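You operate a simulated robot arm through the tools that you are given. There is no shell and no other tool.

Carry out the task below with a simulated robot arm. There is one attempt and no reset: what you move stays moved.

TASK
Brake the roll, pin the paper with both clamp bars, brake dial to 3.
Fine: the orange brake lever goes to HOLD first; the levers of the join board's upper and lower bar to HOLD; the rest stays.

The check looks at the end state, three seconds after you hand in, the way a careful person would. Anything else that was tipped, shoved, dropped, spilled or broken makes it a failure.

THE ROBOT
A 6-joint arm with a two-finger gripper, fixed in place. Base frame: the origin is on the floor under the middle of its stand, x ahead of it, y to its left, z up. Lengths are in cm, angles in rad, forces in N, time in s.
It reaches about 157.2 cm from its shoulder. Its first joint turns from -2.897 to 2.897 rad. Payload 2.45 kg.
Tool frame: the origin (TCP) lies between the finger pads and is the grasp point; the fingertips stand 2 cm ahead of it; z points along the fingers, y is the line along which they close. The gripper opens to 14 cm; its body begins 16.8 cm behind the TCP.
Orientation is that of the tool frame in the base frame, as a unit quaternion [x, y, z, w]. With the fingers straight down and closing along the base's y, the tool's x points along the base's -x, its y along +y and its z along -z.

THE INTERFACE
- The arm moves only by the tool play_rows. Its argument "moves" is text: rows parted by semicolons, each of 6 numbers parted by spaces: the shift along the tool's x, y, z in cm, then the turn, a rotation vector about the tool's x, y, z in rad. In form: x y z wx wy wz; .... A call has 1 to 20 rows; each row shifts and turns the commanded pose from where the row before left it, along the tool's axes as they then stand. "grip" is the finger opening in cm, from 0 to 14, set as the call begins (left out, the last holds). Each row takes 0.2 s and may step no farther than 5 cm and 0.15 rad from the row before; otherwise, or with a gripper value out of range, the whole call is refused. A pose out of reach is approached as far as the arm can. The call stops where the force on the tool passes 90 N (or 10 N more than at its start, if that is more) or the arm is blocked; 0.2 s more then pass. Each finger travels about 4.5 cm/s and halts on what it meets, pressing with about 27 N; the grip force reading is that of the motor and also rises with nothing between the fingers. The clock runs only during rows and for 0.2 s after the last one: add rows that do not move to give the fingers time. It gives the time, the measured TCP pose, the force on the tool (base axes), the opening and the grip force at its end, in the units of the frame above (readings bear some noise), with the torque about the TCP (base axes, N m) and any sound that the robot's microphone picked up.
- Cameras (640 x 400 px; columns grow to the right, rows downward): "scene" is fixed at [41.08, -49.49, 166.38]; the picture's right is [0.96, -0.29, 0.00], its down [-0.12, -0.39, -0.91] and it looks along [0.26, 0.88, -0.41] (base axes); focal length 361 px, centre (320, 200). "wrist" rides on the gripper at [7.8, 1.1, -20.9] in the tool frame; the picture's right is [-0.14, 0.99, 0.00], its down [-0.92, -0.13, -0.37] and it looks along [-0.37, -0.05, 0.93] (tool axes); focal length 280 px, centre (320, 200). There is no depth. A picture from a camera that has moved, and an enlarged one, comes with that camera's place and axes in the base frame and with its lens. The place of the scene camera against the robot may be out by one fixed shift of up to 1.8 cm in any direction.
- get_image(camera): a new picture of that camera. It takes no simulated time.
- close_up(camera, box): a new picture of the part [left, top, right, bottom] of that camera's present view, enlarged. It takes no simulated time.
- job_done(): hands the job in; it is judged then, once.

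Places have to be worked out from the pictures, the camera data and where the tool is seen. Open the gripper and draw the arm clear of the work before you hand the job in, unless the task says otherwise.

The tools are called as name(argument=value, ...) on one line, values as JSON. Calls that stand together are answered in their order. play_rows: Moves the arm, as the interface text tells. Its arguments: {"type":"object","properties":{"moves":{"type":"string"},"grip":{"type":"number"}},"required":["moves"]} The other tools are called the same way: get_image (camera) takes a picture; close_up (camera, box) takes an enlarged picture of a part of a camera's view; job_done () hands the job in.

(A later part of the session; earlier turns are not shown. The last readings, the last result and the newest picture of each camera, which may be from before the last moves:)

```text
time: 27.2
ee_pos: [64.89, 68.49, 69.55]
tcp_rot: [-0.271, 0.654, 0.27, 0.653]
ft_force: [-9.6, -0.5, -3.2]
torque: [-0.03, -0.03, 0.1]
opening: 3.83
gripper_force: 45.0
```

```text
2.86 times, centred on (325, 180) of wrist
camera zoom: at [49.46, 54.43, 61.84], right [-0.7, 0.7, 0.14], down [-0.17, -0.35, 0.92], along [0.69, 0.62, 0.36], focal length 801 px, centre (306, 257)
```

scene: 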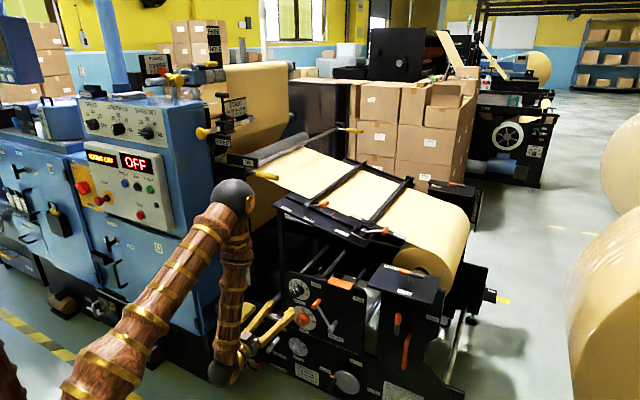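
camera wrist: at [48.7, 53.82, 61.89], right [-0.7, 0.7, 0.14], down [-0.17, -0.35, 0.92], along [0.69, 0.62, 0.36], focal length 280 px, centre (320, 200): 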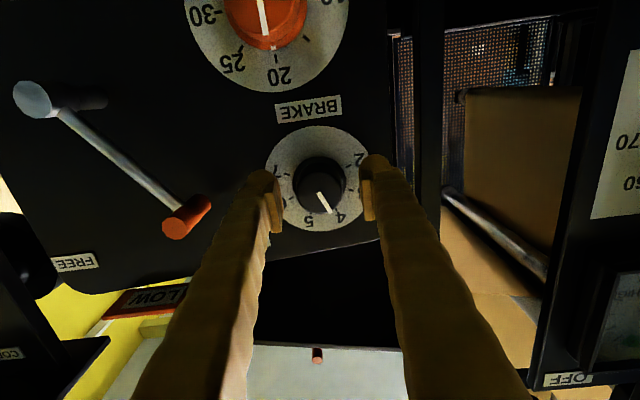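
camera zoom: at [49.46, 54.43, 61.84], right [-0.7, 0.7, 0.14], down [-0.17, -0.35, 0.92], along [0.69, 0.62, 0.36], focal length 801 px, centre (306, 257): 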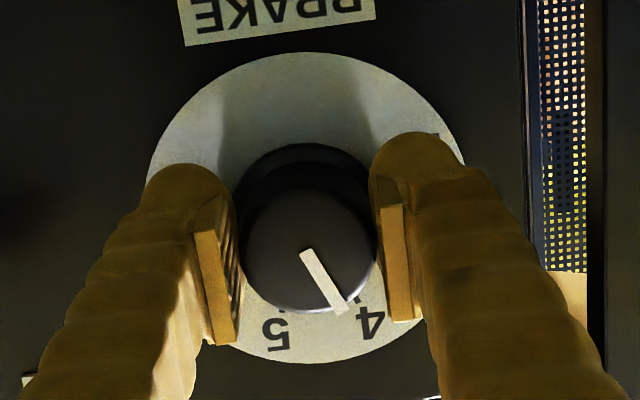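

Both pads now hold the knob (3.83 cm, balanced force). I rotate −0.3 rad about the tool axis (counter-clockwise from the front) and check the pointer.

play_rows(moves="0 0 0 0 0 -0.1; 0 0 0 0 0 -0.1; 0 0 0 0 0 -0.1; 0 0 0 0 0 0")

close_up(camera="wrist", box=[250, 110, 400, 250])

close_up(camera="scene", box=[280, 270, 330, 310])

```text
time: 28.2
ee_pos: [65.01, 68.38, 69.76]
tcp_rot: [-0.367, 0.606, 0.169, 0.685]
ft_force: [-21.7, -16.9, -2.9]
torque: [0.03, 0.0, 0.04]
opening: 3.82
gripper_force: 44.8
```

```text
2.86 times, centred on (325, 180) of wrist
camera zoom: at [51.19, 52.7, 61.9], right [-0.7, 0.7, -0.16], down [-0.37, -0.15, 0.92], along [0.62, 0.7, 0.36], focal length 801 px, centre (306, 257)
```

zoom: 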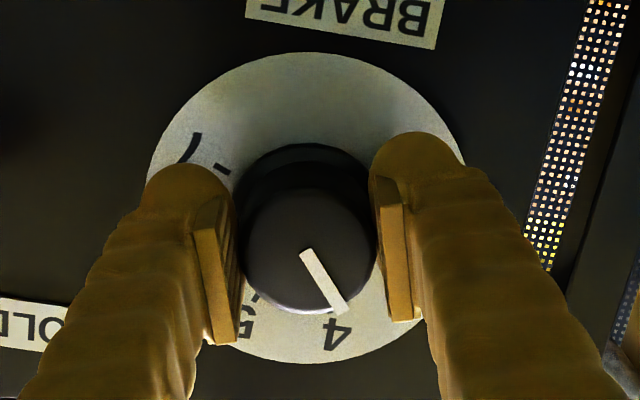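

```text
10.00 times, centred on (305, 290) of scene
camera zoom: at [41.08, -49.49, 166.38], right [0.96, -0.29, 0.0], down [-0.12, -0.39, -0.91], along [0.26, 0.88, -0.41], focal length 3609 px, centre (470, -700)
```

zoom: 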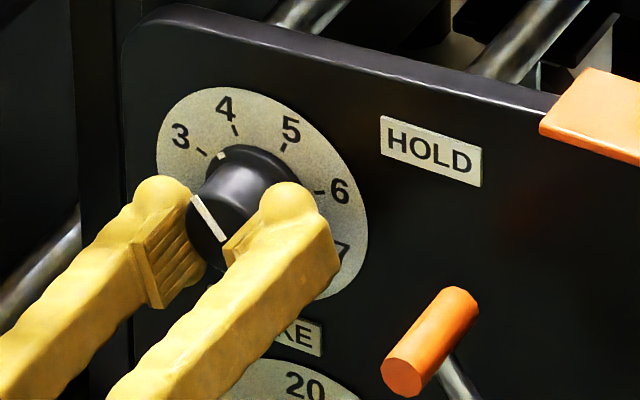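

The knob turns with the gripper, now between 4 and 3. I continue by another −0.46 rad and check against the "3" tick.

play_rows(moves="0 0 0 0 0 -0.1; 0 0 0 0 0 -0.1; 0 0 0 0 0 -0.1; 0 0 0 0 0 -0.1; 0 0 0 0 0 -0.06; 0 0 0 0 0 0")

close_up(camera="wrist", box=[250, 110, 400, 250])

close_up(camera="scene", box=[280, 270, 330, 310])

```text
time: 29.6
ee_pos: [65.11, 68.31, 69.7]
tcp_rot: [-0.493, 0.507, 0.007, 0.707]
ft_force: [-15.1, -54.2, 16.6]
torque: [0.47, -0.35, -0.43]
opening: 3.84
gripper_force: 44.5
```

```text
2.86 times, centred on (325, 180) of wrist
camera zoom: at [53.64, 50.32, 63.31], right [-0.57, 0.57, -0.58], down [-0.64, 0.12, 0.75], along [0.51, 0.81, 0.3], focal length 801 px, centre (306, 257)
```

zoom: 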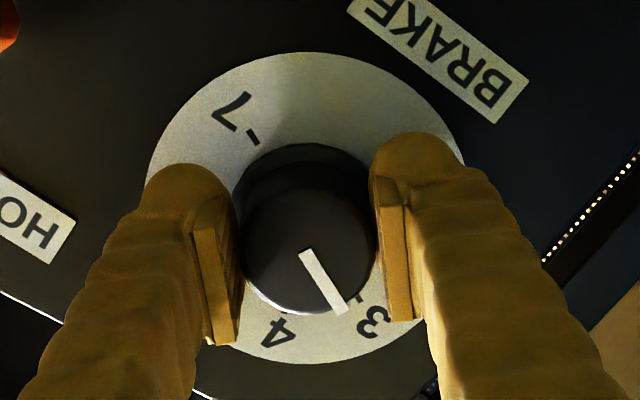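

```text
10.00 times, centred on (305, 290) of scene
camera zoom: at [41.08, -49.49, 166.38], right [0.96, -0.29, 0.0], down [-0.12, -0.39, -0.91], along [0.26, 0.88, -0.41], focal length 3609 px, centre (470, -700)
```

zoom: 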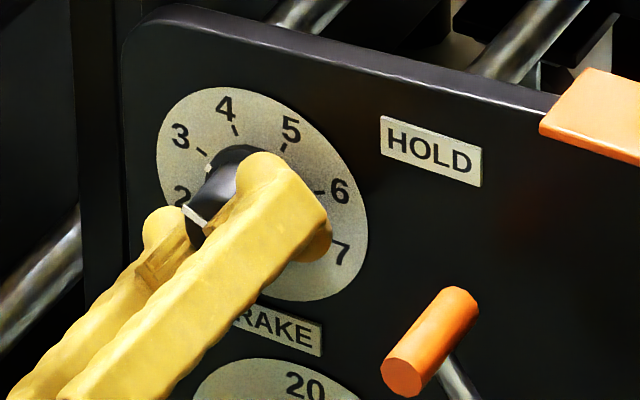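

The pointer appears to be right at 3. I release (open to 6) and back out along the axis to inspect it properly.

play_rows(moves="0 0 0 0 0 0; 0 0 0 0 0 0; 0 0 0 0 0 0; 0 0 -1 0 0 0; 0 0 -2 0 0 0; 0 0 -2.5 0 0 0; 0 0 -2.5 0 0 0; 0 0 0 0 0 0", grip=6.2)

close_up(camera="wrist", box=[250, 90, 390, 210])

close_up(camera="scene", box=[280, 270, 330, 310])

```text
time: 31.4
ee_pos: [59.23, 62.54, 69.68]
tcp_rot: [-0.495, 0.506, 0.009, 0.706]
ft_force: [0.9, -0.1, -0.8]
torque: [0.02, 0.01, -0.02]
opening: 6.21
gripper_force: 0.0
```

```text
3.33 times, centred on (320, 150) of wrist
camera zoom: at [47.91, 44.72, 63.34], right [-0.57, 0.57, -0.58], down [-0.64, 0.12, 0.76], along [0.51, 0.81, 0.3], focal length 935 px, centre (320, 367)
```

zoom: 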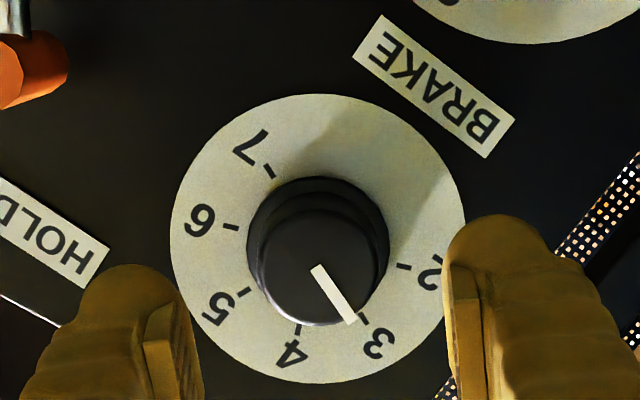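

```text
10.00 times, centred on (305, 290) of scene
camera zoom: at [41.08, -49.49, 166.38], right [0.96, -0.29, 0.0], down [-0.12, -0.39, -0.91], along [0.26, 0.88, -0.41], focal length 3609 px, centre (470, -700)
```

zoom: 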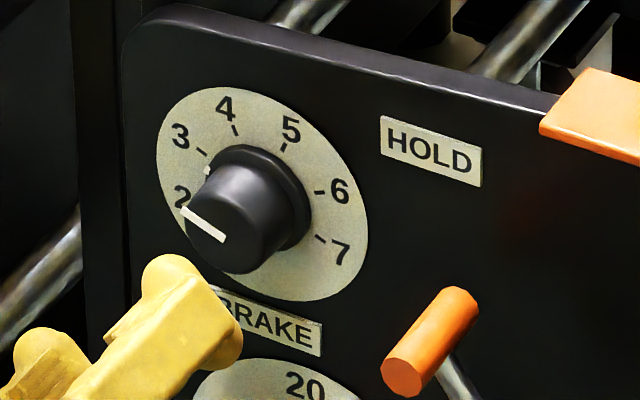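

The pointer now lies on 3 with the same small parallax offset it originally showed on 4, so the dial is set. Next I roll the tool back level, rise in front of the machine to about h=130, and tilt down to look over the join board.

play_rows(moves="0 0 0 0 0 0.127; 0 0 0 0 0 0.127; 0 0 0 0 0 0.127; 0 0 0 0 0 0.127; 0 0 0 0 0 0.127; 0 0 0 0 0 0.125; -4.5 0 -0.3 0 0 0; -4.9 0 -0.3 0 0 0; -4.9 0 -0.3 0 0 0; -4.9 0 -0.3 0 0 0; -4.9 0 -0.3 0 0 0; -4.9 0 -0.3 0 0 0; -4.9 0 -0.3 0 0 0; -4.9 0 -0.3 0 0 0; -4.9 0 -0.3 0 0 0; -4.9 0 -0.3 0 0 0; -4.9 0 -0.3 0 0 0; 0 0 0 0 0 0")

play_rows(moves="0 -1 0 0 0.14 0; 0 -1 0 0 0.14 0; 0 -1 0 0 0.14 0; 0 -1 0 0 0.14 0; 0 -1 0 0 0.14 0; 0 -1 0 0 0.14 0; 0 -1 0 0 0.13 0; 0 0 0 0 0 0; 0 0 0 0 0 0")

get_image(camera="wrist")

get_image(camera="scene")

```text
time: 35.2
ee_pos: [57.08, 60.4, 122.94]
tcp_rot: [-0.27, 0.654, 0.27, 0.653]
ft_force: [-0.2, -0.6, -0.6]
torque: [0.03, 0.0, 0.03]
opening: 6.19
gripper_force: 0.1
```

```text
time: 37.2
ee_pos: [62.0, 55.58, 123.13]
tcp_rot: [-0.366, 0.883, 0.113, 0.273]
ft_force: [-0.6, -0.2, 0.5]
torque: [-0.04, 0.03, 0.03]
opening: 6.16
gripper_force: 0.1
```

```text
taken
camera wrist: at [48.48, 43.43, 136.05], right [-0.62, 0.78, 0.08], down [0.48, 0.3, 0.82], along [0.62, 0.55, -0.56], focal length 280 px, centre (320, 200)
```

wrist: 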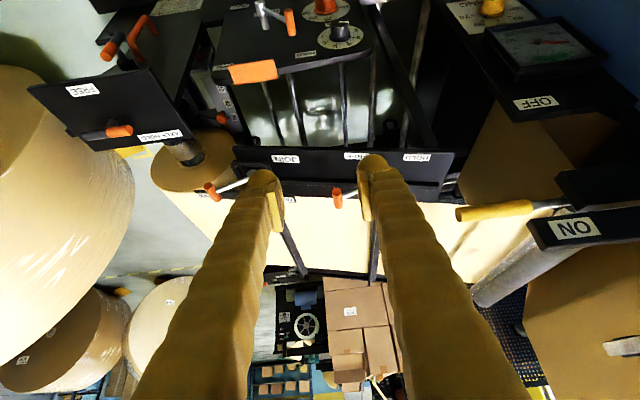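

```text
taken
```

scene: 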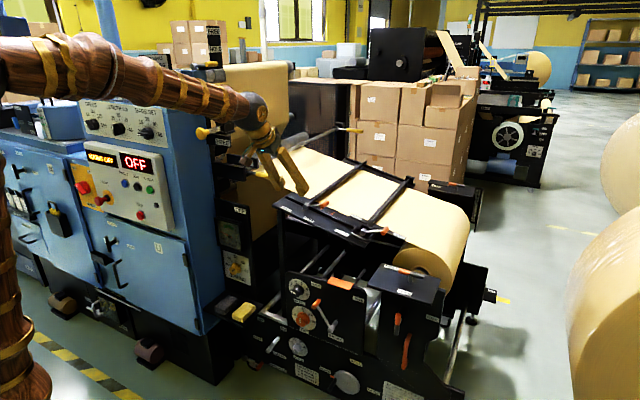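

The fingers block both hubs. I open wide and shift 6 cm to the right so both bar levers show between the fingers.

play_rows(moves="0 -3 0 0 0 0; 0 -3 0 0 0 0; 0 0 0 0 0 0; 0 0 0 0 0 0; 0 0 0 0 0 0; 0 0 0 0 0 0; 0 0 0 0 0 0", grip=14)

get_image(camera="wrist")

close_up(camera="wrist", box=[200, 130, 360, 250])

close_up(camera="wrist", box=[320, 130, 500, 250])

```text
time: 38.8
ee_pos: [66.31, 51.26, 123.19]
tcp_rot: [-0.366, 0.883, 0.113, 0.272]
ft_force: [0.0, -0.5, 0.9]
torque: [0.01, -0.01, 0.0]
opening: 14.0
gripper_force: 0.1
```

```text
taken
camera wrist: at [52.77, 39.23, 135.95], right [-0.62, 0.78, 0.08], down [0.48, 0.3, 0.82], along [0.62, 0.55, -0.56], focal length 280 px, centre (320, 200)
```

wrist: 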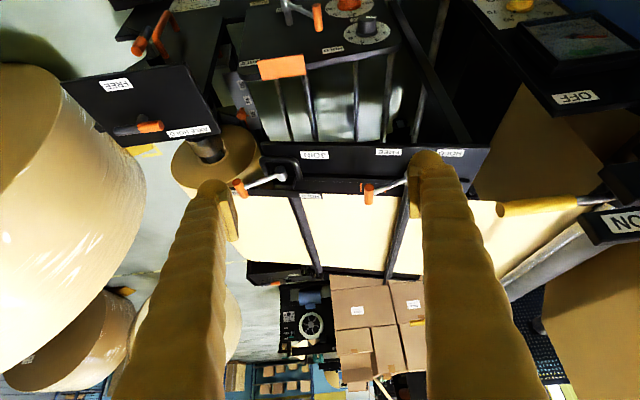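

```text
3.33 times, centred on (280, 190) of wrist
camera zoom: at [52.77, 39.23, 135.95], right [-0.62, 0.78, 0.08], down [0.48, 0.3, 0.82], along [0.62, 0.55, -0.56], focal length 935 px, centre (453, 233)
```

zoom: 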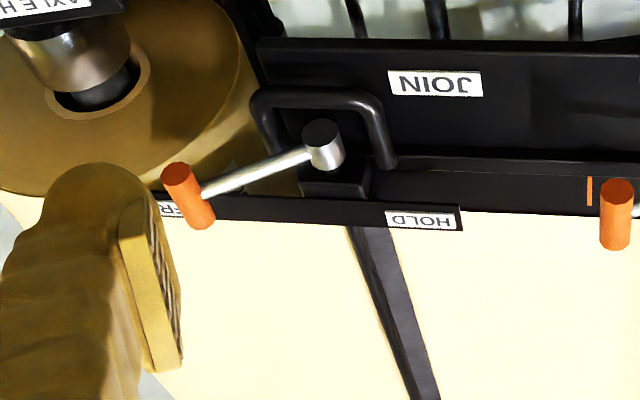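

```text
3.33 times, centred on (410, 190) of wrist
camera zoom: at [52.77, 39.23, 135.95], right [-0.62, 0.78, 0.08], down [0.48, 0.3, 0.82], along [0.62, 0.55, -0.56], focal length 935 px, centre (20, 233)
```

zoom: 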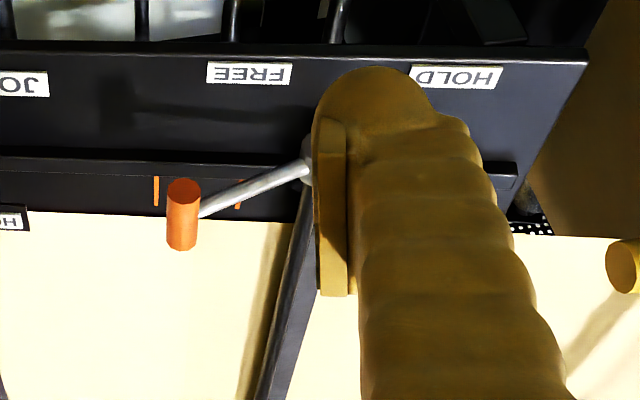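

Good view: both levers have r≈9.2 cm and sit about 76° right of vertical at FREE — upper handle (a 2.85, b 108–113, h 105.6) on hub (−6.2, 103.4); lower handle (28.65, 108–113, 99.9) on hub (19.9, 97.6). I'll start with the upper: level the tool, move in front of its handle (short of the board edge at b≈104), and roll it so the fingers straddle the handle vertically.

play_rows(moves="0 0 0 0 -0.139 0; 0 0 0 0 -0.139 0; 0 0 0 0 -0.139 0; 0 0 0 0 -0.139 0; 0 0 0 0 -0.139 0; 0 0 0 0 -0.139 0; 0 0 0 0 -0.139 0; 2.2 1.0 1.5 0 0 0; 2.2 1.0 1.5 0 0 0; 2.2 1.0 1.5 0 0 0; 2.2 1.0 1.5 0 0 0; 2.2 1.0 1.5 0 0 0; 2.2 1.0 1.5 0 0 0; 2.2 1.0 1.5 0 0 0; 2.2 0.8 1.5 0 0 0; 0 0 0 0 0 0; 0 0 0 0 0 0", grip=6)

get_image(camera="wrist")

get_image(camera="scene")

```text
time: 42.4
ee_pos: [69.07, 59.0, 104.57]
tcp_rot: [-0.312, 0.707, 0.278, 0.57]
ft_force: [0.3, -0.1, 0.6]
torque: [-0.03, 0.0, -0.02]
opening: 6.02
gripper_force: 0.1
out of reach, approached as far as the arm can: row 4, 5, 11, 12, 13, 14, 15
```

```text
taken
camera wrist: at [53.92, 43.09, 100.95], right [-0.73, 0.66, 0.17], down [0.01, -0.25, 0.97], along [0.68, 0.71, 0.18], focal length 280 px, centre (320, 200)
```

wrist: 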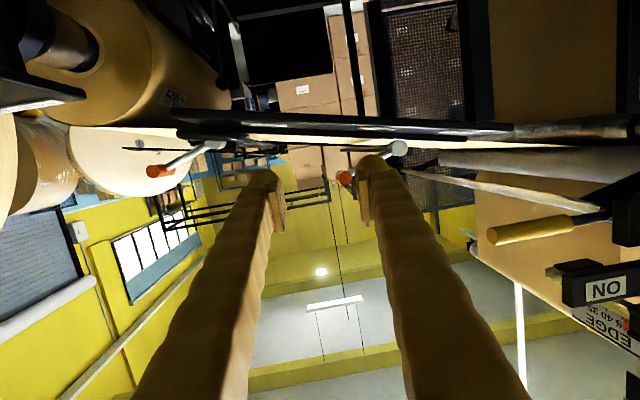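

```text
taken
```

scene: 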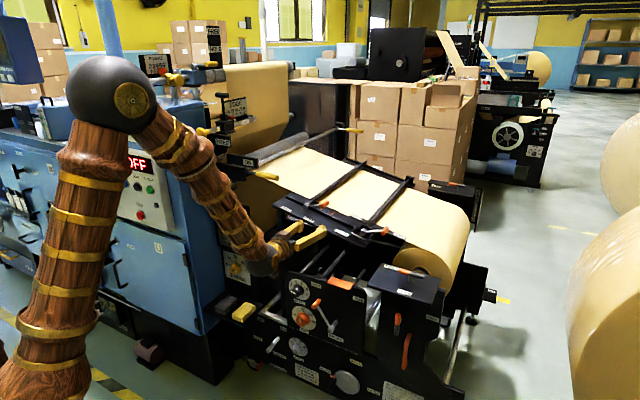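

The tool crossed a wrist singularity and ended slightly off: TCP (a 7.1, b 90.6, h 104.6) pitched ~11° down and yawed ~5°. I'll test whether the arm can level itself here with a small corrective turn.

play_rows(moves="0 0 0 0.0395 -0.0975 -0.015; 0 0 0 0.0395 -0.0975 -0.015; 0 0 0 0 0 0; 0 0 0 0 0 0")

```text
time: 43.4
ee_pos: [70.89, 56.73, 105.01]
tcp_rot: [-0.299, 0.679, 0.281, 0.609]
ft_force: [-0.1, -0.4, -0.7]
torque: [0.0, -0.01, 0.02]
opening: 6.04
gripper_force: 0.0
out of reach, approached as far as the arm can: row 1, 2
```

The arm is near a wrist-roll joint limit because it passed the singularity with a sideways offset. I'll go back: tilt the tool down in place (free space in front of the board), then line the arm up in its own plane before levelling again.

play_rows(moves="0 0 -1 0 0.14 0; 0 0 -1 0 0.14 0; 0 0 -1 0 0.14 0; 0 0 -1 0 0.14 0; 0 0 -1 0 0.14 0; 0 0 -1 0 0.14 0; 0 0 -1 0 0.14 0; 0 0 -1 0 0.14 0; 0 0 0 0 0 0; 0 0 0 0 0 0")

get_image(camera="scene")

```text
time: 45.6
ee_pos: [66.2, 53.13, 108.27]
tcp_rot: [-0.407, 0.88, 0.122, 0.212]
ft_force: [-0.2, -1.0, 0.2]
torque: [-0.01, 0.02, 0.0]
opening: 6.02
gripper_force: 0.0
out of reach, approached as far as the arm can: row 5, 6
```

```text
taken
```

scene: 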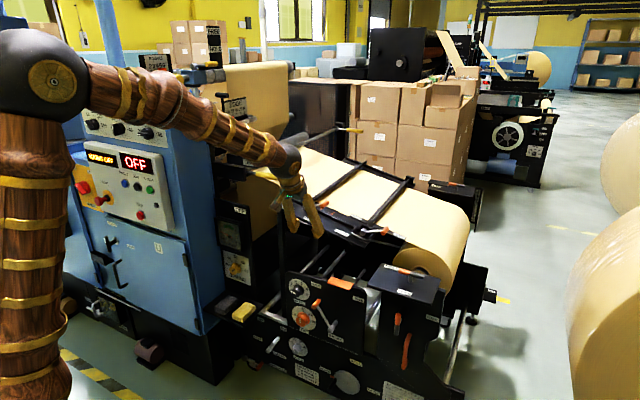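

Back on the other side of the singularity. I correct the small yaw/roll error, shift to a=0 so that the tool and arm share one plane, then level the tool.

play_rows(moves="0 0 0 0.08 -0.004 0.06; 0 2.31 0 0 0 0; 0 2.31 0 0 0 0; 0 2.31 0 0 0 0; 0 2.31 0 0 0 0; 0 0 0 0 0 0; 0 0 0 0 0 0")

```text
time: 47.2
ee_pos: [59.74, 59.97, 108.43]
tcp_rot: [-0.371, 0.896, 0.095, 0.226]
ft_force: [-0.3, 0.2, -0.3]
torque: [0.03, 0.0, 0.02]
opening: 6.01
gripper_force: 0.1
```

Aligned (azimuth 45°, a≈0). Now I level the tool in-plane.

play_rows(moves="0 -0.02 0 0 -0.1345 0; 0 0 0 0 -0.1345 0; 0 0 0 0 -0.1345 0; 0 0 0 0 -0.1345 0; 0 0 0 0 -0.1345 0; 0 0 0 0 -0.1345 0; 0 0 0 0 -0.1345 0; 0 0 0 0 -0.1345 0; 0 0 0 0 0 0; 0 0 0 0 0 0")

get_image(camera="wrist")

```text
time: 49.4
ee_pos: [59.29, 60.26, 108.38]
tcp_rot: [-0.27, 0.652, 0.273, 0.654]
ft_force: [-0.3, -0.2, -0.4]
torque: [0.02, 0.03, 0.0]
opening: 6.03
gripper_force: 0.1
out of reach, approached as far as the arm can: row 3
```

```text
taken
camera wrist: at [43.84, 46.33, 100.52], right [-0.7, 0.7, 0.14], down [-0.17, -0.35, 0.92], along [0.69, 0.62, 0.37], focal length 280 px, centre (320, 200)
```

wrist: 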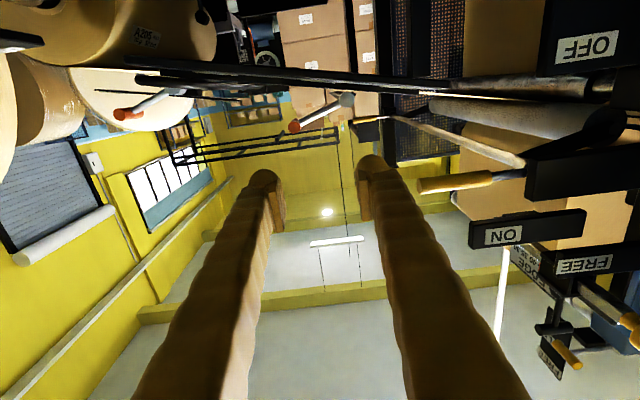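

Level again with the right arm configuration. Let me zoom on the two levers from this low view to refine hub centres.

close_up(camera="wrist", box=[270, 70, 430, 190])

close_up(camera="wrist", box=[90, 50, 250, 150])

close_up(camera="scene", box=[225, 150, 405, 280])

```text
3.33 times, centred on (350, 130) of wrist
camera zoom: at [43.84, 46.33, 100.52], right [-0.7, 0.7, 0.14], down [-0.17, -0.35, 0.92], along [0.69, 0.62, 0.37], focal length 935 px, centre (220, 433)
```

zoom: 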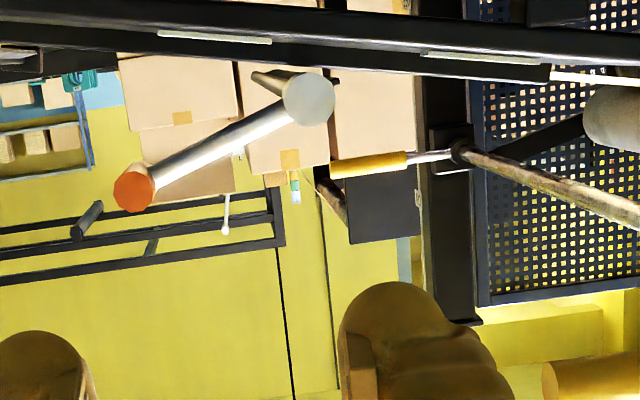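

```text
4.00 times, centred on (170, 100) of wrist
camera zoom: at [43.84, 46.33, 100.52], right [-0.7, 0.7, 0.14], down [-0.17, -0.35, 0.92], along [0.69, 0.62, 0.37], focal length 1122 px, centre (920, 600)
```

zoom: 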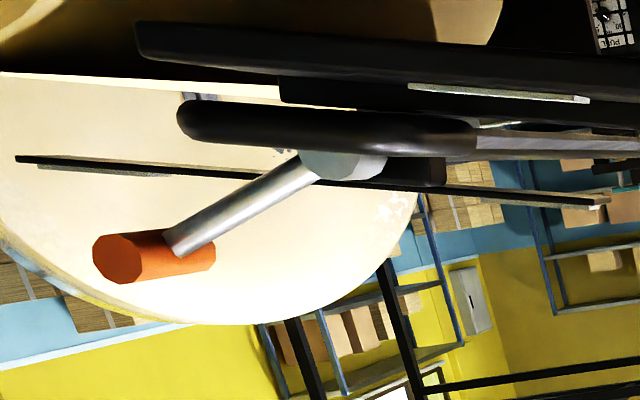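

```text
3.08 times, centred on (315, 215) of scene
camera zoom: at [41.08, -49.49, 166.38], right [0.96, -0.29, 0.0], down [-0.12, -0.39, -0.91], along [0.26, 0.88, -0.41], focal length 1111 px, centre (335, 154)
```

zoom: 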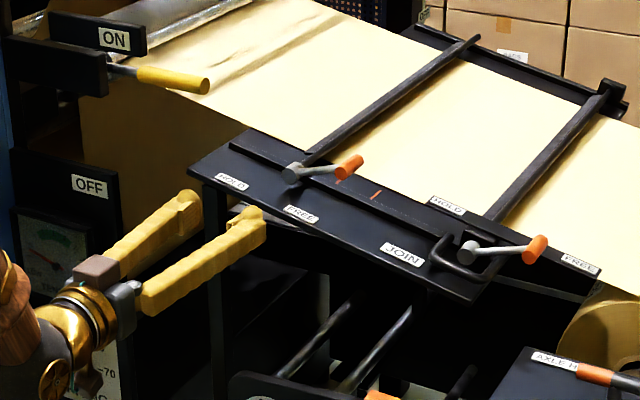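

Refined: upper hub (−5.95, 103.1), handle (2.9, 105.6), r≈9.2, θ≈74°; lower hub (19.9, 97.7), handle (28.9, 99.95), r≈9.3, θ≈76°. I move in front of the upper handle (tips still short of the board edge) and roll +1.3 rad so the fingers straddle it above and below.

play_rows(moves="0.93 -1.2 4.3 0 0 0; 0.93 -1.2 4.3 0 0 0; 0.94 -1.2 4.4 0 0 0; 0 0 0 0 0 0.1444; 0 0 0 0 0 0.1444; 0 0 0 0 0 0.1444; 0 0 0 0 0 0.1444; 0 0 0 0 0 0.1444; 0 0 0 0 0 0.1444; 0 0 0 0 0 0.1444; 0 0 0 0 0 0.1444; 0 0 0 0 0 0.1444; 0 0 0 0 0 0; 0 0 0 0 0 0")

get_image(camera="wrist")

close_up(camera="scene", box=[225, 150, 405, 280])

```text
time: 52.4
ee_pos: [71.0, 66.94, 105.62]
tcp_rot: [0.182, 0.683, 0.612, 0.356]
ft_force: [0.1, 0.4, -0.1]
torque: [0.01, 0.02, 0.02]
opening: 6.02
gripper_force: 0.1
```

```text
taken
camera wrist: at [50.78, 57.73, 104.52], right [-0.09, 0.09, 0.99], down [0.39, -0.91, 0.12], along [0.92, 0.4, 0.05], focal length 280 px, centre (320, 200)
```

wrist: 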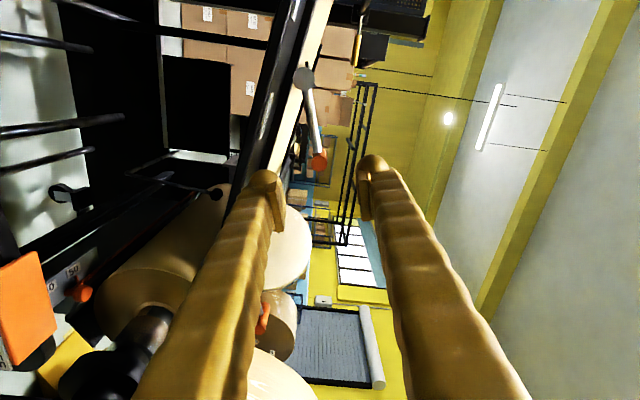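

```text
3.08 times, centred on (315, 215) of scene
camera zoom: at [41.08, -49.49, 166.38], right [0.96, -0.29, 0.0], down [-0.12, -0.39, -0.91], along [0.26, 0.88, -0.41], focal length 1111 px, centre (335, 154)
```

zoom: 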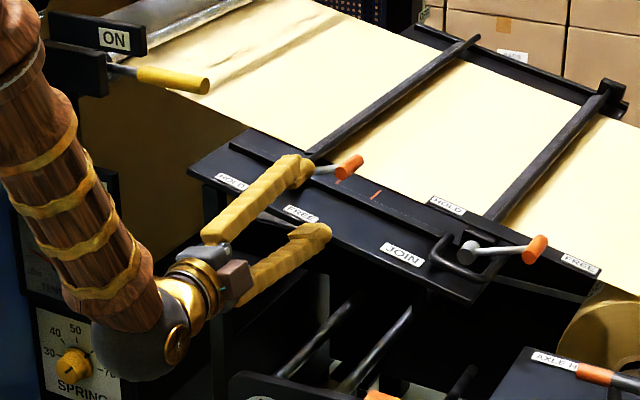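

The handle sits centred between the upper and lower fingers. I narrow to 5 cm and advance toward it, stopping with tips around the handle's near end for a check.

play_rows(moves="0 0 0 0 0 0; 0 0 2.5 0 0 0; 0 0 2.5 0 0 0; 0 0 2.5 0 0 0; 0 0 0 0 0 0", grip=5)

get_image(camera="wrist")

close_up(camera="scene", box=[245, 170, 365, 260])

```text
time: 53.6
ee_pos: [76.36, 72.36, 105.76]
tcp_rot: [0.179, 0.683, 0.611, 0.357]
ft_force: [-0.3, -0.3, -0.3]
torque: [0.02, 0.0, 0.01]
opening: 5.01
gripper_force: 0.0
```

```text
taken
camera wrist: at [56.09, 63.13, 104.64], right [-0.09, 0.09, 0.99], down [0.39, -0.91, 0.12], along [0.92, 0.4, 0.05], focal length 280 px, centre (320, 200)
```

wrist: 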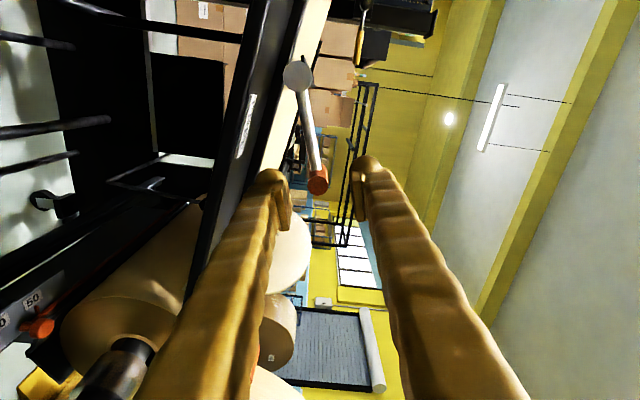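

```text
4.44 times, centred on (305, 215) of scene
camera zoom: at [41.08, -49.49, 166.38], right [0.96, -0.29, 0.0], down [-0.12, -0.39, -0.91], along [0.26, 0.88, -0.41], focal length 1604 px, centre (387, 133)
```

zoom: 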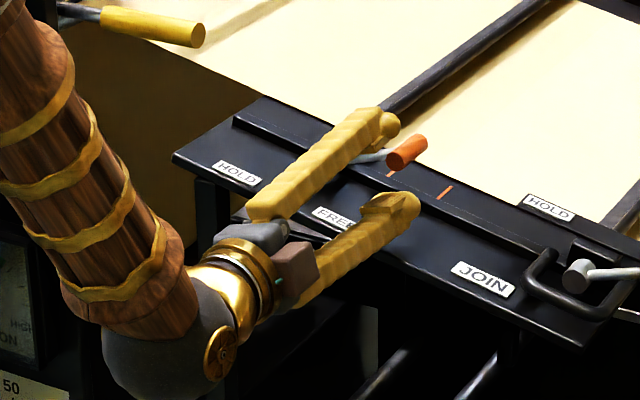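

The handle lies centred between the fingers. I advance 4.7 cm to enclose it, then narrow to about 3 cm to cage it.

play_rows(moves="0 0 1.6 0 0 0; 0 0 1.6 0 0 0; 0 -0.2 1.5 0 0 0; 0 0 0 0 0 0")

play_rows(moves="0 0 0 0 0 0; 0 0 0 0 0 0; 0 0 0 0 0 0", grip=3)

get_image(camera="wrist")

close_up(camera="scene", box=[245, 170, 365, 260])

```text
time: 54.6
ee_pos: [79.55, 75.56, 105.5]
tcp_rot: [0.179, 0.683, 0.612, 0.357]
ft_force: [-0.1, -0.3, 0.8]
torque: [0.02, 0.0, 0.0]
opening: 4.99
gripper_force: 0.1
```

```text
time: 55.4
ee_pos: [79.57, 75.47, 105.66]
tcp_rot: [0.18, 0.683, 0.611, 0.356]
ft_force: [0.6, -0.7, -0.3]
torque: [-0.01, 0.03, 0.0]
opening: 3.0
gripper_force: 0.0
```

```text
taken
camera wrist: at [59.45, 66.3, 104.46], right [-0.09, 0.09, 0.99], down [0.39, -0.91, 0.12], along [0.92, 0.4, 0.05], focal length 280 px, centre (320, 200)
```

wrist: 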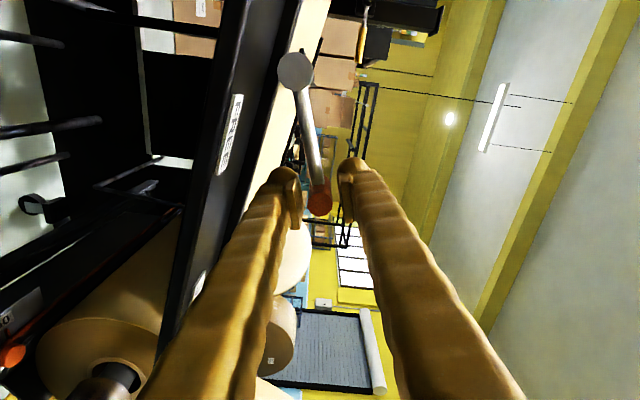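

```text
4.44 times, centred on (305, 215) of scene
camera zoom: at [41.08, -49.49, 166.38], right [0.96, -0.29, 0.0], down [-0.12, -0.39, -0.91], along [0.26, 0.88, -0.41], focal length 1604 px, centre (387, 133)
```

zoom: 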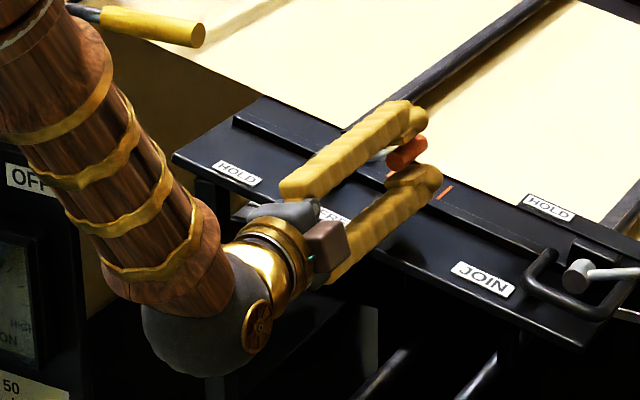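

The handle is caged with no contact force. I start swinging the upper lever over along its arc (r≈9 cm, rolling with it), first ~41°.

play_rows(moves="0.065 1.077 0 0 0 -0.12; 0.065 1.077 0 0 0 -0.12; 0.065 1.077 0 0 0 -0.12; 0.065 1.077 0 0 0 -0.12; 0.065 1.077 0 0 0 -0.12; 0.065 1.077 0 0 0 -0.12; 0 0 0 0 0 0")

get_image(camera="wrist")

close_up(camera="scene", box=[235, 150, 375, 255])

```text
time: 57.0
ee_pos: [76.93, 78.13, 110.58]
tcp_rot: [-0.072, 0.703, 0.447, 0.549]
ft_force: [-0.1, -0.1, 0.0]
torque: [-0.02, 0.03, 0.02]
opening: 3.03
gripper_force: 0.2
```

```text
taken
camera wrist: at [58.67, 67.11, 104.66], right [-0.53, 0.53, 0.66], down [0.17, -0.69, 0.7], along [0.83, 0.49, 0.28], focal length 280 px, centre (320, 200)
```

wrist: 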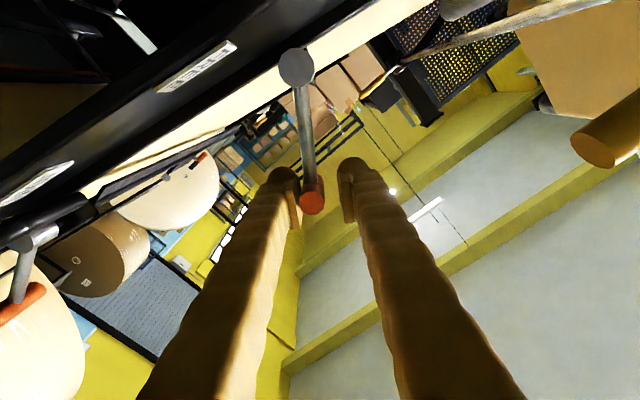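

```text
3.81 times, centred on (305, 202) of scene
camera zoom: at [41.08, -49.49, 166.38], right [0.96, -0.29, 0.0], down [-0.12, -0.39, -0.91], along [0.26, 0.88, -0.41], focal length 1375 px, centre (377, 190)
```

zoom: 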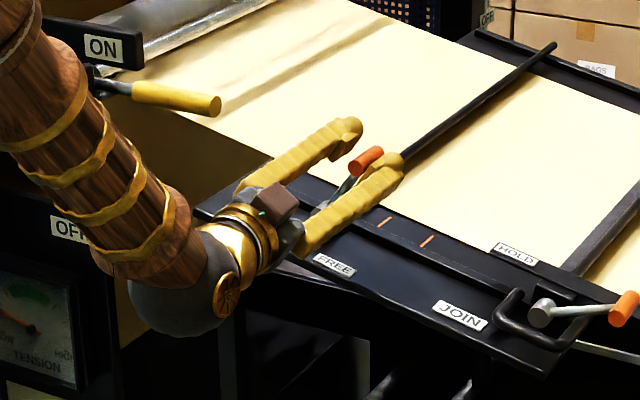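

Following smoothly with no force; lever at about 30° from vertical. Another 6 steps over the top.

play_rows(moves="0.065 1.077 0 0 0 -0.12; 0.065 1.077 0 0 0 -0.12; 0.065 1.077 0 0 0 -0.12; 0.065 1.077 0 0 0 -0.12; 0.065 1.077 0 0 0 -0.12; 0.065 1.077 0 0 0 -0.12; 0 0 0 0 0 0")

get_image(camera="wrist")

close_up(camera="scene", box=[235, 150, 375, 255])

```text
time: 58.6
ee_pos: [72.76, 82.38, 111.86]
tcp_rot: [-0.315, 0.633, 0.224, 0.671]
ft_force: [20.3, -23.5, -8.4]
torque: [0.22, 0.06, 0.44]
opening: 4.75
gripper_force: 12.9
```

```text
taken
camera wrist: at [58.01, 67.73, 103.93], right [-0.71, 0.71, 0.0], down [-0.26, -0.26, 0.93], along [0.66, 0.66, 0.37], focal length 280 px, centre (320, 200)
```

wrist: 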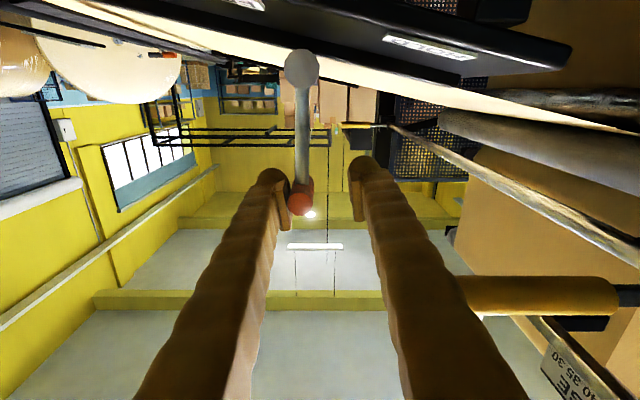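

```text
3.81 times, centred on (305, 202) of scene
camera zoom: at [41.08, -49.49, 166.38], right [0.96, -0.29, 0.0], down [-0.12, -0.39, -0.91], along [0.26, 0.88, -0.41], focal length 1375 px, centre (377, 190)
```

zoom: 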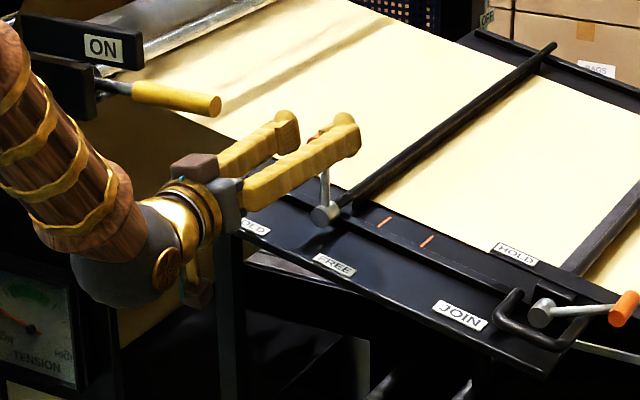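

The lever is now vertical and resisting with ~31 N (the fingers are being forced open to 4.75), so I stop to see what is happening before pushing more.

close_up(camera="scene", box=[275, 165, 335, 215])

close_up(camera="wrist", box=[250, 30, 470, 170])

close_up(camera="wrist", box=[270, 140, 500, 330])

```text
8.00 times, centred on (305, 190) of scene
camera zoom: at [41.08, -49.49, 166.38], right [0.96, -0.29, 0.0], down [-0.12, -0.39, -0.91], along [0.26, 0.88, -0.41], focal length 2888 px, centre (440, 280)
```

zoom: 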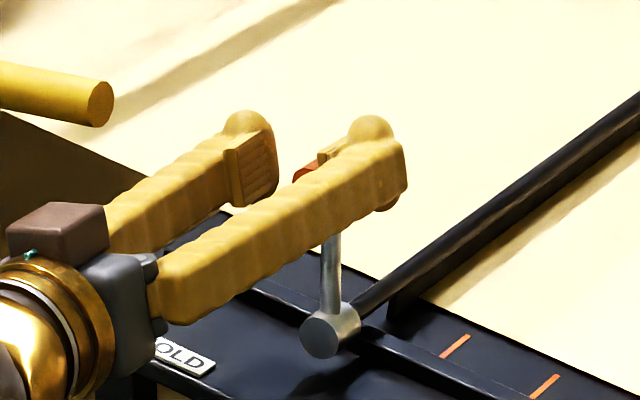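

```text
2.86 times, centred on (360, 100) of wrist
camera zoom: at [58.01, 67.73, 103.93], right [-0.71, 0.71, 0.0], down [-0.26, -0.26, 0.93], along [0.66, 0.66, 0.37], focal length 801 px, centre (206, 486)
```

zoom: 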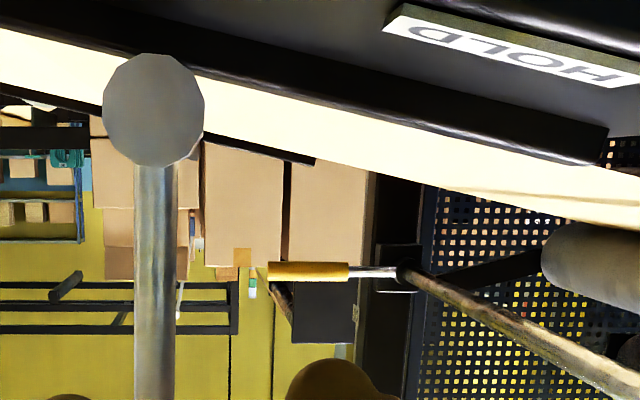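

```text
2.11 times, centred on (385, 235) of wrist
camera zoom: at [58.01, 67.73, 103.93], right [-0.71, 0.71, 0.0], down [-0.26, -0.26, 0.93], along [0.66, 0.66, 0.37], focal length 590 px, centre (183, 126)
```

zoom: 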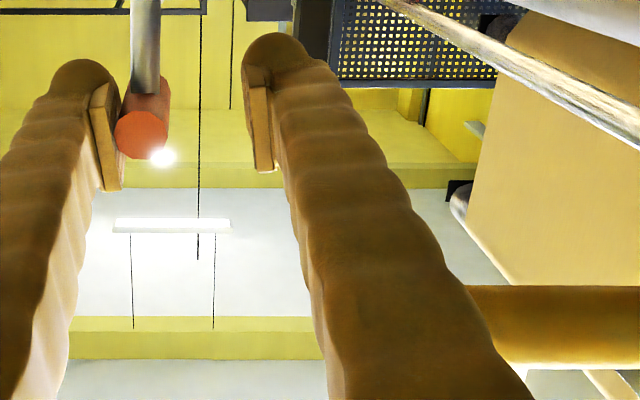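

close_up(camera="scene", box=[300, 150, 420, 240])

close_up(camera="scene", box=[340, 150, 380, 180])

close_up(camera="scene", box=[385, 165, 425, 195])

```text
4.44 times, centred on (360, 195) of scene
camera zoom: at [41.08, -49.49, 166.38], right [0.96, -0.29, 0.0], down [-0.12, -0.39, -0.91], along [0.26, 0.88, -0.41], focal length 1604 px, centre (142, 222)
```

zoom: 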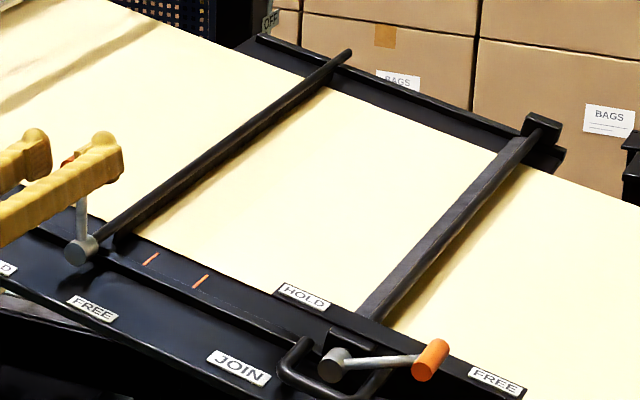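

```text
13.33 times, centred on (360, 165) of scene
camera zoom: at [41.08, -49.49, 166.38], right [0.96, -0.29, 0.0], down [-0.12, -0.39, -0.91], along [0.26, 0.88, -0.41], focal length 4812 px, centre (-213, 667)
```

zoom: 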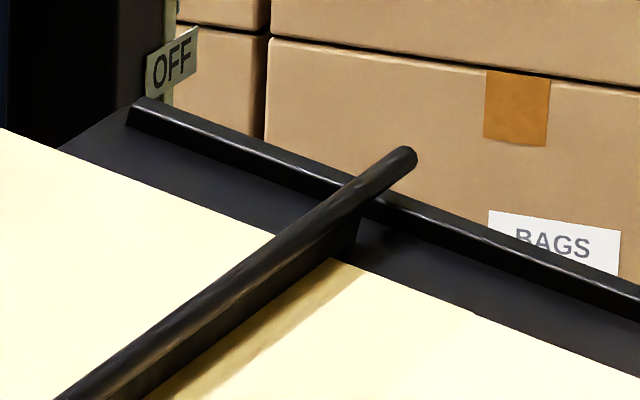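

```text
13.33 times, centred on (405, 180) of scene
camera zoom: at [41.08, -49.49, 166.38], right [0.96, -0.29, 0.0], down [-0.12, -0.39, -0.91], along [0.26, 0.88, -0.41], focal length 4812 px, centre (-813, 467)
```

zoom: 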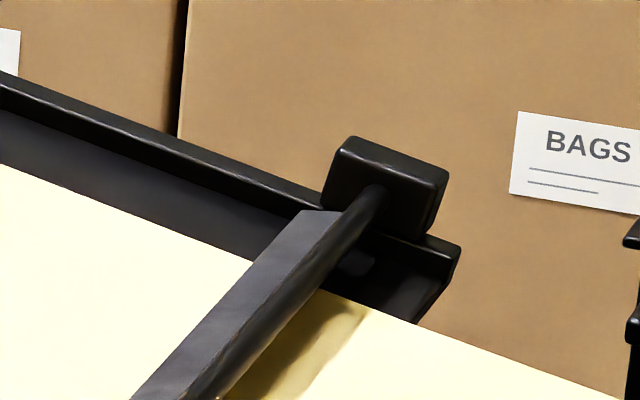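

The bar carries a flat blade that turns with the lever, and it has now swung down onto the paper — so this resistance may be the clamp pressing. I'll back off about 1 cm to unload, and see whether the lever stays.

play_rows(moves="0 -0.6 0 0 0 0; 0 -0.6 0 0 0 0; 0 0 0 0 0 0; 0 0 0 0 0 0")

get_image(camera="wrist")

```text
time: 59.6
ee_pos: [73.46, 81.58, 112.18]
tcp_rot: [-0.315, 0.632, 0.225, 0.671]
ft_force: [-0.5, -0.1, -0.8]
torque: [0.0, 0.01, -0.02]
opening: 3.02
gripper_force: 0.1
```

```text
taken
camera wrist: at [58.78, 66.94, 104.17], right [-0.71, 0.71, 0.0], down [-0.26, -0.26, 0.93], along [0.66, 0.66, 0.37], focal length 280 px, centre (320, 200)
```

wrist: 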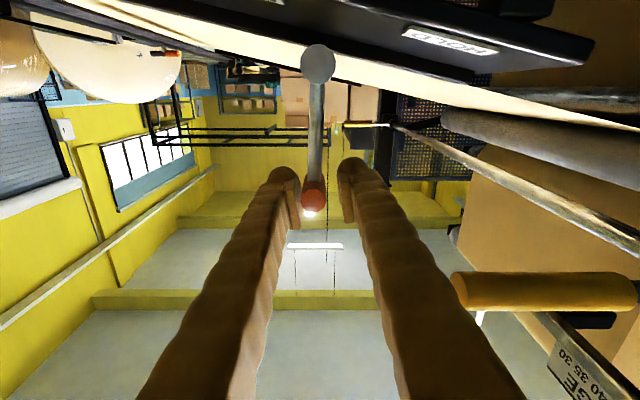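

The lever stayed at about +2–3° from vertical when unloaded. To tell a hard stop from cam friction, I'll centre on the handle, clamp it (stiffer), and push in small steps while watching force and angle.

play_rows(moves="0 -0.4 0 0 0 0; 0 0 0 0 0 0; 0 0 0 0 0 0; 0 0 0 0 0 0", grip=1.2)

close_up(camera="wrist", box=[260, 30, 400, 230])

```text
time: 60.6
ee_pos: [73.82, 81.48, 112.29]
tcp_rot: [-0.316, 0.632, 0.225, 0.671]
ft_force: [9.5, 5.4, -0.6]
torque: [0.02, 0.0, -0.01]
opening: 1.78
gripper_force: 42.5
```

```text
2.00 times, centred on (330, 130) of wrist
camera zoom: at [59.08, 66.66, 104.23], right [-0.71, 0.71, 0.0], down [-0.26, -0.26, 0.93], along [0.66, 0.66, 0.37], focal length 561 px, centre (300, 340)
```

zoom: 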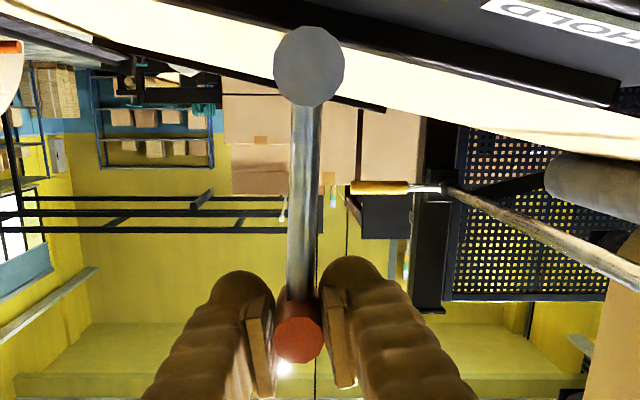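

Clamped on the handle (1.78 cm), lever at about +2.6°. I push 0.6 cm along the arc and read the response.

play_rows(moves="0 0.3 0 0 0 0; 0 0.3 0 0 0 0; 0 0 0 0 0 0")

close_up(camera="wrist", box=[260, 30, 400, 230])

```text
time: 61.4
ee_pos: [73.62, 81.46, 112.17]
tcp_rot: [-0.313, 0.632, 0.224, 0.672]
ft_force: [48.3, -50.5, 12.5]
torque: [-0.22, -0.38, -0.7]
opening: 1.81
gripper_force: 43.9
```

```text
2.00 times, centred on (330, 130) of wrist
camera zoom: at [58.88, 66.87, 104.2], right [-0.7, 0.71, 0.0], down [-0.26, -0.26, 0.93], along [0.66, 0.65, 0.37], focal length 561 px, centre (300, 340)
```

zoom: 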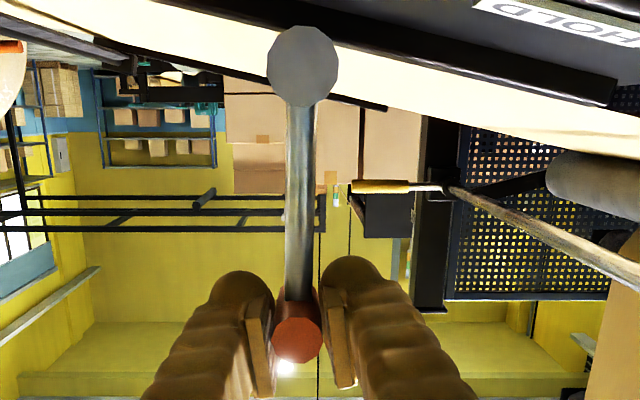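

At 70 N the lever moved barely 0.1–0.2 cm: this is the hard end stop, with the bar's blade down on the paper — HOLD for the upper bar. I unload, open and withdraw straight back.

play_rows(moves="0 -0.25 0 0 0 0; 0 -0.15 0 0 0 0; 0 0 0 0 0 0")

play_rows(moves="0 0 0 0 0 0; 0 0 0 0 0 0; 0 0 0 0 0 0; 0 0 -2.5 0 0 0; 0 0 -3 0 0 0; 0 0 -3 0 0 0; 0 0 -3.5 0 0 0; 0 0 0 0 0 0", grip=4.6)

get_image(camera="wrist")

close_up(camera="scene", box=[245, 150, 425, 270])

```text
time: 62.2
ee_pos: [73.6, 81.59, 112.17]
tcp_rot: [-0.315, 0.632, 0.224, 0.671]
ft_force: [20.8, -55.2, 14.3]
torque: [-0.16, -0.19, -0.67]
opening: 1.74
gripper_force: 43.0
```

```text
time: 64.0
ee_pos: [65.12, 73.21, 112.09]
tcp_rot: [-0.315, 0.632, 0.225, 0.671]
ft_force: [0.0, -0.2, -0.4]
torque: [-0.01, -0.05, -0.02]
opening: 4.61
gripper_force: 0.0
```

```text
taken
camera wrist: at [50.45, 58.37, 104.13], right [-0.71, 0.71, 0.0], down [-0.26, -0.26, 0.93], along [0.66, 0.66, 0.37], focal length 280 px, centre (320, 200)
```

wrist: 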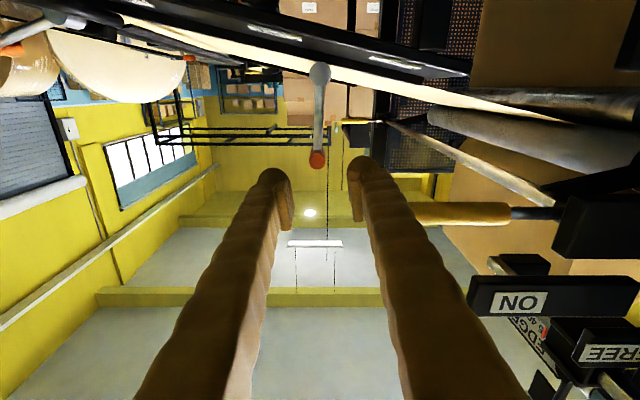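

```text
3.33 times, centred on (335, 210) of scene
camera zoom: at [41.08, -49.49, 166.38], right [0.96, -0.29, 0.0], down [-0.12, -0.39, -0.91], along [0.26, 0.88, -0.41], focal length 1203 px, centre (270, 167)
```

zoom: 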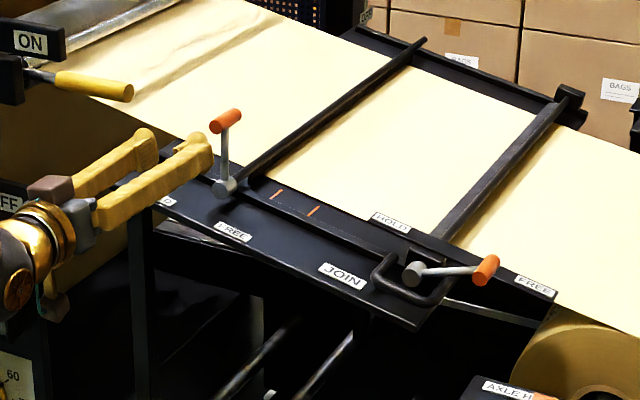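

The upper lever stays upright with its blade down on the paper. Now the lower lever: I roll back to +76° and move across in front of its handle at (28.9, 99.95), staying short of the board edge.

play_rows(moves="0 0 0 0 0 0.147; 0 0 0 0 0 0.147; 0 0 0 0 0 0.147; 0 0 0 0 0 0.147; 0 0 0 0 0 0.147; 0 0 0 0 0 0.147; 0 0 0 0 0 0.147; 0 0 0 0 0 0.147; 0 0 0 0 0 0.147; 0 0 0 0 0 0.147; -3.41 -2.22 0 0 0 0; -3.41 -2.22 0 0 0 0; -3.41 -2.22 0 0 0 0; -3.41 -2.22 0 0 0 0; -3.41 -2.22 0 0 0 0; -3.41 -2.22 0 0 0 0; 0 0 0 0 0 0; 0 0 0 0 0 0")

get_image(camera="wrist")

close_up(camera="scene", box=[225, 150, 445, 300])

```text
time: 67.8
ee_pos: [81.26, 56.88, 103.8]
tcp_rot: [0.191, 0.68, 0.617, 0.348]
ft_force: [-0.3, -0.3, -0.4]
torque: [0.01, 0.0, 0.0]
opening: 4.6
gripper_force: 0.1
```

```text
taken
camera wrist: at [60.97, 47.65, 103.0], right [-0.07, 0.07, 0.99], down [0.39, -0.91, 0.1], along [0.92, 0.4, 0.04], focal length 280 px, centre (320, 200)
```

wrist: 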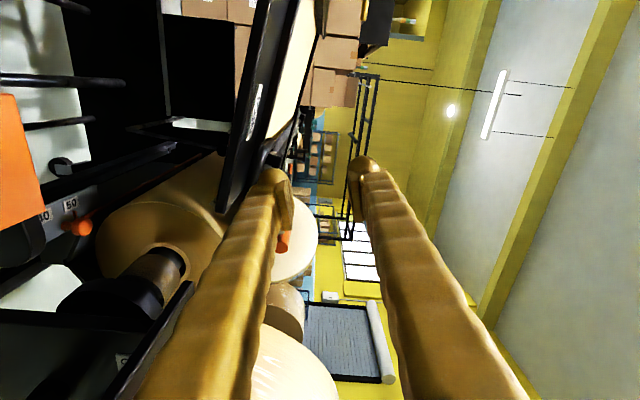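

```text
2.67 times, centred on (335, 225) of scene
camera zoom: at [41.08, -49.49, 166.38], right [0.96, -0.29, 0.0], down [-0.12, -0.39, -0.91], along [0.26, 0.88, -0.41], focal length 962 px, centre (280, 133)
```

zoom: 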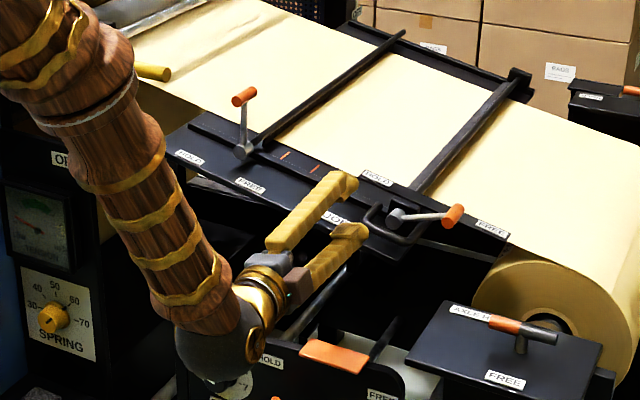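

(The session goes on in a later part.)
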